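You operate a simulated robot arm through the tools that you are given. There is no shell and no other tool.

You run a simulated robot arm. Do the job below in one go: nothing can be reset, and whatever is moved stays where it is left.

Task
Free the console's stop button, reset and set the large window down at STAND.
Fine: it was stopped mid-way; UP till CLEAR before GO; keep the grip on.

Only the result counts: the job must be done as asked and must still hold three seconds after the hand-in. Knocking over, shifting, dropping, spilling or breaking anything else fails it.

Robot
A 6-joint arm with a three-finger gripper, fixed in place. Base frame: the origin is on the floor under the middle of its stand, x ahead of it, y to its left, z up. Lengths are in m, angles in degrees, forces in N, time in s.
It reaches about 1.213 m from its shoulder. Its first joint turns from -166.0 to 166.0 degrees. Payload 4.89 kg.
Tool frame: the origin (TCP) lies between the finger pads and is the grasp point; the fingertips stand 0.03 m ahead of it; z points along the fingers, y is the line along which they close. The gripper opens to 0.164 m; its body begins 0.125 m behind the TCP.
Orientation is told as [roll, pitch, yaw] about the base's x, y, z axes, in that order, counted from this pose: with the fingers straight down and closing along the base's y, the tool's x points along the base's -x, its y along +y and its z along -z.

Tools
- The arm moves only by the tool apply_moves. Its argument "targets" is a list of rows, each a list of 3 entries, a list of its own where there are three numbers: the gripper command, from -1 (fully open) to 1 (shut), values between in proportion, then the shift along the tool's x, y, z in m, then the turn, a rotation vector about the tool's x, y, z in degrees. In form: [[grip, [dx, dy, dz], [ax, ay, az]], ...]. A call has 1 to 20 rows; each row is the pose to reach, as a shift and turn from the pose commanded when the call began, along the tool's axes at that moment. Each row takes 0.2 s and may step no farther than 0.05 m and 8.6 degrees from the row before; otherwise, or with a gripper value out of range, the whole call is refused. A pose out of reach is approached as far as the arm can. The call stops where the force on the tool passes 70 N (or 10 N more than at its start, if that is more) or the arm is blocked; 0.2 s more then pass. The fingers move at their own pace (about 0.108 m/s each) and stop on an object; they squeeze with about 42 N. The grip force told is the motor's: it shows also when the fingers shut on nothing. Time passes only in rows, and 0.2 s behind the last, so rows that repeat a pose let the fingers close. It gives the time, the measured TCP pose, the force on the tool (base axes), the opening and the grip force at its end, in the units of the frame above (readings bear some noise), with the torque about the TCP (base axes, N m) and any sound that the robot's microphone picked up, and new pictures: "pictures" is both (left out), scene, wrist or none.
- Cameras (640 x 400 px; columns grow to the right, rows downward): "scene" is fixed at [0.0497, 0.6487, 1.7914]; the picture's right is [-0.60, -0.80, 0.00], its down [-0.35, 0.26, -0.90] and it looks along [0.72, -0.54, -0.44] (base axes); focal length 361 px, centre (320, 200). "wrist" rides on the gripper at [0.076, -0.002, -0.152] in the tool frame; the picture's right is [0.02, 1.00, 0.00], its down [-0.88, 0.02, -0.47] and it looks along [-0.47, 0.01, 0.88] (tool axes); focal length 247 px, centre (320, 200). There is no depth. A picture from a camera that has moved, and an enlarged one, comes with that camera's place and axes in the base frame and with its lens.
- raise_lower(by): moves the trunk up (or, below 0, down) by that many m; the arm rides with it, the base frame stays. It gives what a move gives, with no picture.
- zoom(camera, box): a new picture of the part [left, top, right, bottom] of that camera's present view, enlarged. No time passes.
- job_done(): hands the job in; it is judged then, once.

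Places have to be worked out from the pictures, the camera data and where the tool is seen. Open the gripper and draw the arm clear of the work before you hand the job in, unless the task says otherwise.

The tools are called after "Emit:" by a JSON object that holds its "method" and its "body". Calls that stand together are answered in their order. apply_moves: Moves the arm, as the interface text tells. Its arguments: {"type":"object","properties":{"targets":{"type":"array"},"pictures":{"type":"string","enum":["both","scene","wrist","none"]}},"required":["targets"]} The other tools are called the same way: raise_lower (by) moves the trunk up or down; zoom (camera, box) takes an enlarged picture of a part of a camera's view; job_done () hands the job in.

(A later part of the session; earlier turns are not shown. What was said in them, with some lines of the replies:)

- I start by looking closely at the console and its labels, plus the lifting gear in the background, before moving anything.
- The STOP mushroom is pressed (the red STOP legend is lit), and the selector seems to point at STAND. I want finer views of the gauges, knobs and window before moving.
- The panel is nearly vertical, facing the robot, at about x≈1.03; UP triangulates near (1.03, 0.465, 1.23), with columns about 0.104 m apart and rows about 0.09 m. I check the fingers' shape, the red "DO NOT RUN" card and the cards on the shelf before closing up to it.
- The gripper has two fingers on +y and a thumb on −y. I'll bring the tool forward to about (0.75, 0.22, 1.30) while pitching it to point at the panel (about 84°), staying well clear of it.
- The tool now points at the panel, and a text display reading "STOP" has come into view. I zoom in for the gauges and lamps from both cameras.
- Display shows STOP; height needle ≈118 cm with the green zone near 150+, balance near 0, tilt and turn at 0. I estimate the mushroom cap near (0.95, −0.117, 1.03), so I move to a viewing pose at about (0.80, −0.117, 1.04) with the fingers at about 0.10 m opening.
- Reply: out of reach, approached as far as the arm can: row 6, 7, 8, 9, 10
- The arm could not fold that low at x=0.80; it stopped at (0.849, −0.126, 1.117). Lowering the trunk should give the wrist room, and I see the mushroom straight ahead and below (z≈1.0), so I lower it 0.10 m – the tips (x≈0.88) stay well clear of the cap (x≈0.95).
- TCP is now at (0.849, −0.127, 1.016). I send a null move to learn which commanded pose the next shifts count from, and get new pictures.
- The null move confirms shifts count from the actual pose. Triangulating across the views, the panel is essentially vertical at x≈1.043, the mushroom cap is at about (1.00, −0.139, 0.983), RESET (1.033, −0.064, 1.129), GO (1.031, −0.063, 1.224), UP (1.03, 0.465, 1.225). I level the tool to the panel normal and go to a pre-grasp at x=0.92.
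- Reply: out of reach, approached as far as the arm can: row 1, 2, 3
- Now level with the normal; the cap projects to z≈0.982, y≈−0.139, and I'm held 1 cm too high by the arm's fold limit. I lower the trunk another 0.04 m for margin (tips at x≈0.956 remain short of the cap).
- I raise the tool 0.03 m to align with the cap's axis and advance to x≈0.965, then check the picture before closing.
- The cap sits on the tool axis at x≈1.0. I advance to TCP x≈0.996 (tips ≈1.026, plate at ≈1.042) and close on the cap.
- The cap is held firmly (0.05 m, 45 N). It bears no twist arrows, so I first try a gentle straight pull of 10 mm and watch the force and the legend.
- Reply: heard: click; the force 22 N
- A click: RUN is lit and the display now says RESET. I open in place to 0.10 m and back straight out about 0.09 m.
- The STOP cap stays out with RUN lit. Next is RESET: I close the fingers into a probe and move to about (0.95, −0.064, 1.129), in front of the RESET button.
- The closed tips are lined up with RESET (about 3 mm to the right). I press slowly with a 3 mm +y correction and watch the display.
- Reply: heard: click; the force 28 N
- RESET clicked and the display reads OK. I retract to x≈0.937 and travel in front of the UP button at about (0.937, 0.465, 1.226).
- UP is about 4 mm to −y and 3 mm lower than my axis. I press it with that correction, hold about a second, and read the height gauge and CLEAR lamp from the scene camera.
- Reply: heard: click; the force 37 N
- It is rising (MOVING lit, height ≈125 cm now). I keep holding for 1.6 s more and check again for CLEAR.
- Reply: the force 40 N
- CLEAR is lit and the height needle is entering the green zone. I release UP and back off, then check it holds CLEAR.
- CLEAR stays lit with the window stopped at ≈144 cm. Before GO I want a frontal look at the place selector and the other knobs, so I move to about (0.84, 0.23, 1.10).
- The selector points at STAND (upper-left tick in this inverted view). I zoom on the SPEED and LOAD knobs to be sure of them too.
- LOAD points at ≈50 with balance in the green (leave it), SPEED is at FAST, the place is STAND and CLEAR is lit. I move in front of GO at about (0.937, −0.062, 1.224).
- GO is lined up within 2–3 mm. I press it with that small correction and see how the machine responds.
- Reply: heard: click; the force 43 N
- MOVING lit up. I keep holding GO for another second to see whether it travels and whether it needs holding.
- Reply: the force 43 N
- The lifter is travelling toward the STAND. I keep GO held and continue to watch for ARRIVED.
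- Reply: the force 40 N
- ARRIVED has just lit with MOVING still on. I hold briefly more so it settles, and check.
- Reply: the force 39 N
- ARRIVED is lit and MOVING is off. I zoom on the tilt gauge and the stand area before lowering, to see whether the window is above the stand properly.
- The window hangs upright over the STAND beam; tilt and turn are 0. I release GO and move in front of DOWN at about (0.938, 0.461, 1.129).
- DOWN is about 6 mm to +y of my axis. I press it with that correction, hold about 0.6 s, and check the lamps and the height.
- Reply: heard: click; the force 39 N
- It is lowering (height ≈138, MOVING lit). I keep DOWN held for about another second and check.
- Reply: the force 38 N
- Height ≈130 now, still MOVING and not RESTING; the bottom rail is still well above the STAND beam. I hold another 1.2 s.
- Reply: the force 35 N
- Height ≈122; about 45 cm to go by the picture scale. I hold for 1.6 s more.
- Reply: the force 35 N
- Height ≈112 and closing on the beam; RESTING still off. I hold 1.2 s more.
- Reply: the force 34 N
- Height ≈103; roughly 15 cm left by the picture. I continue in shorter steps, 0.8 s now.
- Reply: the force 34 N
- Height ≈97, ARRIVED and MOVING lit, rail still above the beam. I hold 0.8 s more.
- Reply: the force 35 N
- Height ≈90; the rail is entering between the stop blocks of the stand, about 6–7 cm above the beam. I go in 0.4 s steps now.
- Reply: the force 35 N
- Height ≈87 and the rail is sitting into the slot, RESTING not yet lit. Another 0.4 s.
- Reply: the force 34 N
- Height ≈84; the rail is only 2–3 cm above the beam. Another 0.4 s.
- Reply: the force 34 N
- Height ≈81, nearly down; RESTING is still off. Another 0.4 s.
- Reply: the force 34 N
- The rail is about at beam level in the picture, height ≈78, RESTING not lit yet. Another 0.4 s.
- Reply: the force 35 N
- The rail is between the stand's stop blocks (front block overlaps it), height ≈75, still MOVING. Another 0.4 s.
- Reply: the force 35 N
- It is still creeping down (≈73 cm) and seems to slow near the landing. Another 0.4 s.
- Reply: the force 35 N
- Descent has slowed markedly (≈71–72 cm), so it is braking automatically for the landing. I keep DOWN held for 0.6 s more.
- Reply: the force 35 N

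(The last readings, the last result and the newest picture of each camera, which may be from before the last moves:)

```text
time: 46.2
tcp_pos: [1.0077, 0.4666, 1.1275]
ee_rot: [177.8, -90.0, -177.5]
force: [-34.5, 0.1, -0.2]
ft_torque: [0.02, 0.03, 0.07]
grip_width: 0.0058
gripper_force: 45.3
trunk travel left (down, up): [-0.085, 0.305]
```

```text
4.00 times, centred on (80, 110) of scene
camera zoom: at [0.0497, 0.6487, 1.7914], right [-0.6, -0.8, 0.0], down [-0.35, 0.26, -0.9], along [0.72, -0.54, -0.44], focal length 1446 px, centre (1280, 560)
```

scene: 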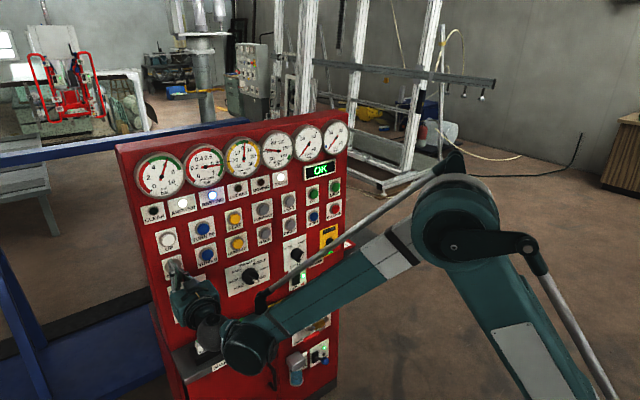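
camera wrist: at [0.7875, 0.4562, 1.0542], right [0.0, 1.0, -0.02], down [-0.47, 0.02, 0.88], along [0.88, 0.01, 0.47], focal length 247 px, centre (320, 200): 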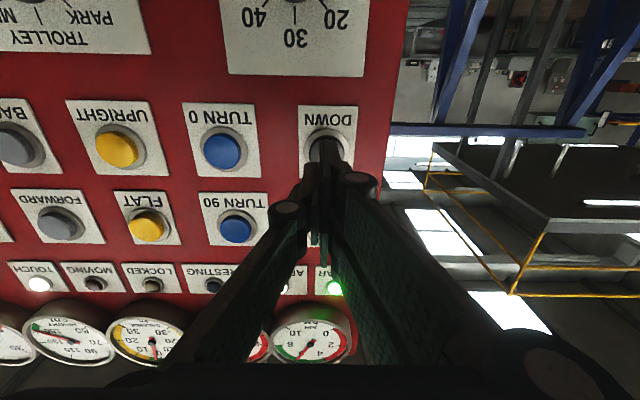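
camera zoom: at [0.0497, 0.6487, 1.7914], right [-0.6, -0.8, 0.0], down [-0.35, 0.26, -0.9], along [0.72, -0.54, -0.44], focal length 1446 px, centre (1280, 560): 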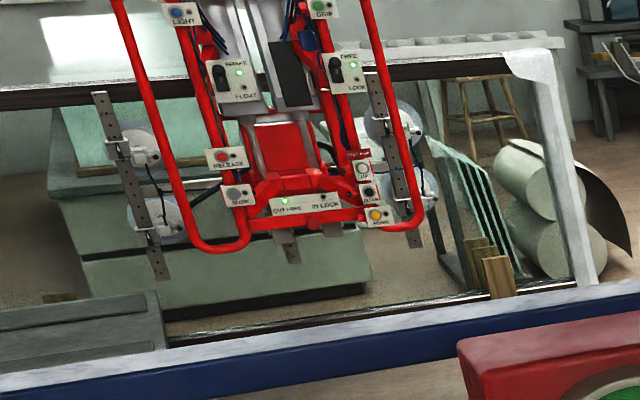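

RESTING is lit, MOVING is off, ARRIVED stays lit and the vacuum is still in the green. I release DOWN straight back, draw the arm away from the panel and open the gripper once clear.

Emit:
{"method": "apply_moves", "body": {"targets": [[1, [0, 0, -0.03], [0, 0, 0]], [1, [0, 0, -0.07], [0, 0, 0]], [1, [0, 0, -0.11], [0, 0, 0]], [1, [-0.02, -0.03, -0.14], [0, 0, 0]], [1, [-0.05, -0.06, -0.16], [0, 0, 0]], [1, [-0.08, -0.09, -0.18], [0, 0, 0]], [1, [-0.11, -0.12, -0.2], [0, 0, 0]], [0, [-0.13, -0.15, -0.22], [0, 0, 0]], [-1, [-0.15, -0.18, -0.24], [0, 0, 0]], [-1, [-0.15, -0.18, -0.24], [0, 0, 0]], [-1, [-0.15, -0.18, -0.24], [0, 0, 0]]], "pictures": "both"}}

Emit:
{"method": "zoom", "body": {"camera": "scene", "box": [120, 120, 360, 270]}}

Emit:
{"method": "zoom", "body": {"camera": "scene", "box": [0, 0, 240, 150]}}

```text
time: 48.6
tcp_pos: [0.7687, 0.2877, 1.277]
ee_rot: [23.5, -90.0, -23.3]
force: [-0.5, -0.5, 0.2]
ft_torque: [0.0, 0.04, 0.05]
grip_width: 0.1641
gripper_force: 0.0
trunk travel left (down, up): [-0.085, 0.305]
camera wrist: at [0.6171, 0.2865, 1.2023], right [0.0, 1.0, -0.02], down [-0.47, 0.02, 0.88], along [0.88, 0.01, 0.47], focal length 247 px, centre (320, 200)
```

scene: 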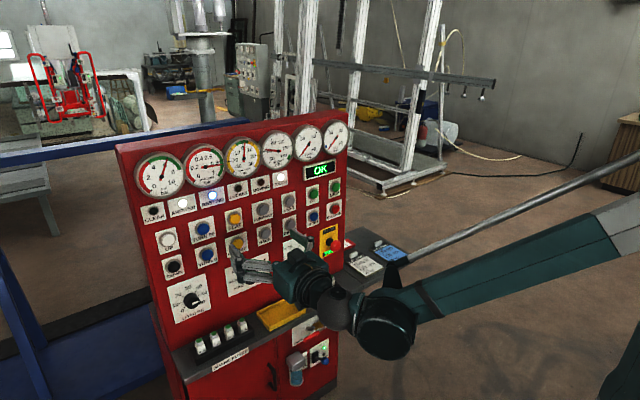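
wrist: 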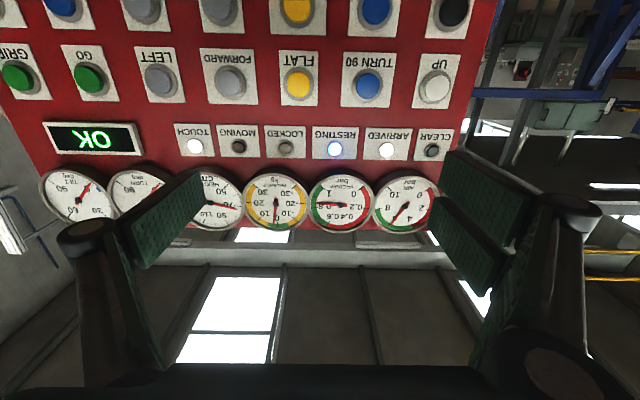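

```text
2.67 times, centred on (240, 195) of scene
camera zoom: at [0.0497, 0.6487, 1.7914], right [-0.6, -0.8, 0.0], down [-0.35, 0.26, -0.9], along [0.72, -0.54, -0.44], focal length 964 px, centre (533, 213)
```

zoom: 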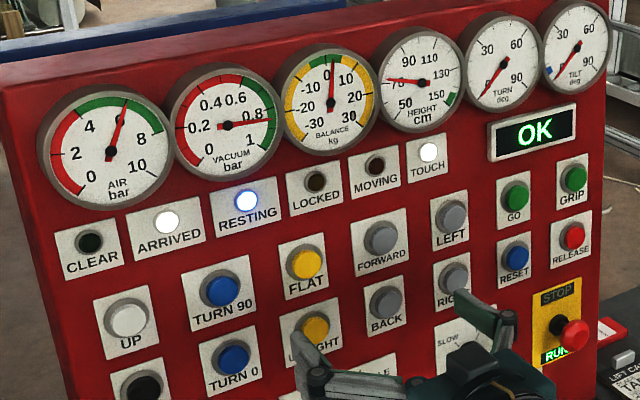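

```text
2.67 times, centred on (120, 75) of scene
camera zoom: at [0.0497, 0.6487, 1.7914], right [-0.6, -0.8, 0.0], down [-0.35, 0.26, -0.9], along [0.72, -0.54, -0.44], focal length 964 px, centre (853, 533)
```

zoom: 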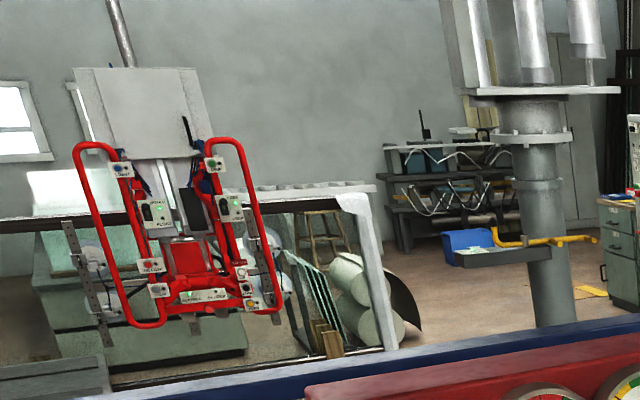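

Everything holds: OK, RUN, ARRIVED, RESTING, TOUCH lit, MOVING off, vacuum green, gripper open. I draw back a little further and let a couple of seconds pass to confirm the state is steady.

Emit:
{"method": "apply_moves", "body": {"targets": [[-1, [-0.02, 0, -0.03], [0, 0, 0]], [-1, [-0.04, 0, -0.06], [0, 0, 0]], [-1, [-0.05, 0, -0.08], [0, 0, 0]], [-1, [-0.05, 0, -0.08], [0, 0, 0]], [-1, [-0.05, 0, -0.08], [0, 0, 0]], [-1, [-0.05, 0, -0.08], [0, 0, 0]], [-1, [-0.05, 0, -0.08], [0, 0, 0]], [-1, [-0.05, 0, -0.08], [0, 0, 0]], [-1, [-0.05, 0, -0.08], [0, 0, 0]], [-1, [-0.05, 0, -0.08], [0, 0, 0]]], "pictures": "scene"}}

Emit:
{"method": "zoom", "body": {"camera": "scene", "box": [120, 120, 360, 270]}}

```text
time: 50.8
tcp_pos: [0.6886, 0.2894, 1.3279]
ee_rot: [5.6, -90.1, -5.4]
force: [-0.2, 0.1, -0.8]
ft_torque: [-0.03, -0.02, -0.02]
grip_width: 0.1638
gripper_force: 0.0
trunk travel left (down, up): [-0.085, 0.305]
```

scene: 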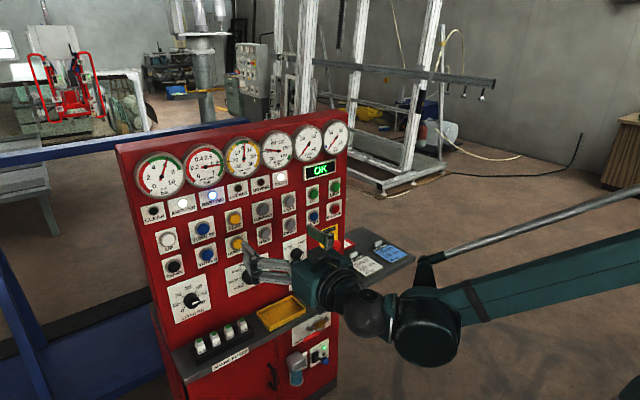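

```text
2.67 times, centred on (240, 195) of scene
camera zoom: at [0.0497, 0.6487, 1.7914], right [-0.6, -0.8, 0.0], down [-0.35, 0.26, -0.9], along [0.72, -0.54, -0.44], focal length 964 px, centre (533, 213)
```

zoom: 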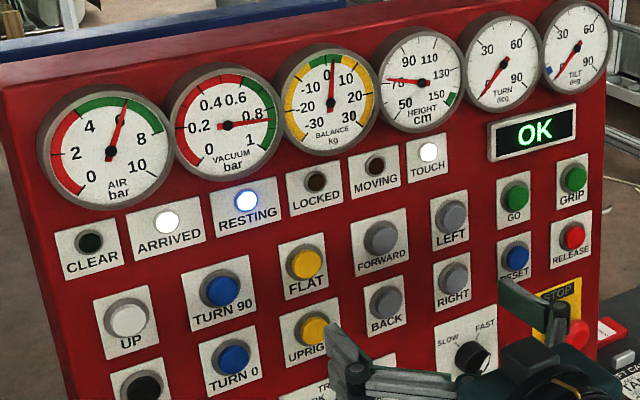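

The state is steady: ARRIVED and RESTING lit, display OK, vacuum (grip) still on, nothing else touched, and the arm is clear with the gripper open. I hand the job in.

Emit:
{"method": "job_done", "body": {}}

```text
The job is handed in.
```

The large window is resting on the STAND with the vacuum grip still on, and I've handed the job in.

- **Stop button:** a straight pull freed it. RUN lit and the display changed to RESET.
- **Reset:** I pressed RESET and the display went to OK.
- **Lift:** I held UP until CLEAR lit, at about 144 cm on the gauge.
- **Travel:** the selector was already at STAND. I held GO until ARRIVED lit and MOVING went off.
- **Set down:** I held DOWN until RESTING lit, at about 71 cm. The lift had already slowed itself near the landing.

About four seconds after I let go of DOWN, ARRIVED and RESTING were still lit, the display read OK and the vacuum was in the green. I left LOAD (about 50, with balance in the green) and SPEED (FAST) as they were. The arm is clear of the console with the gripper open.
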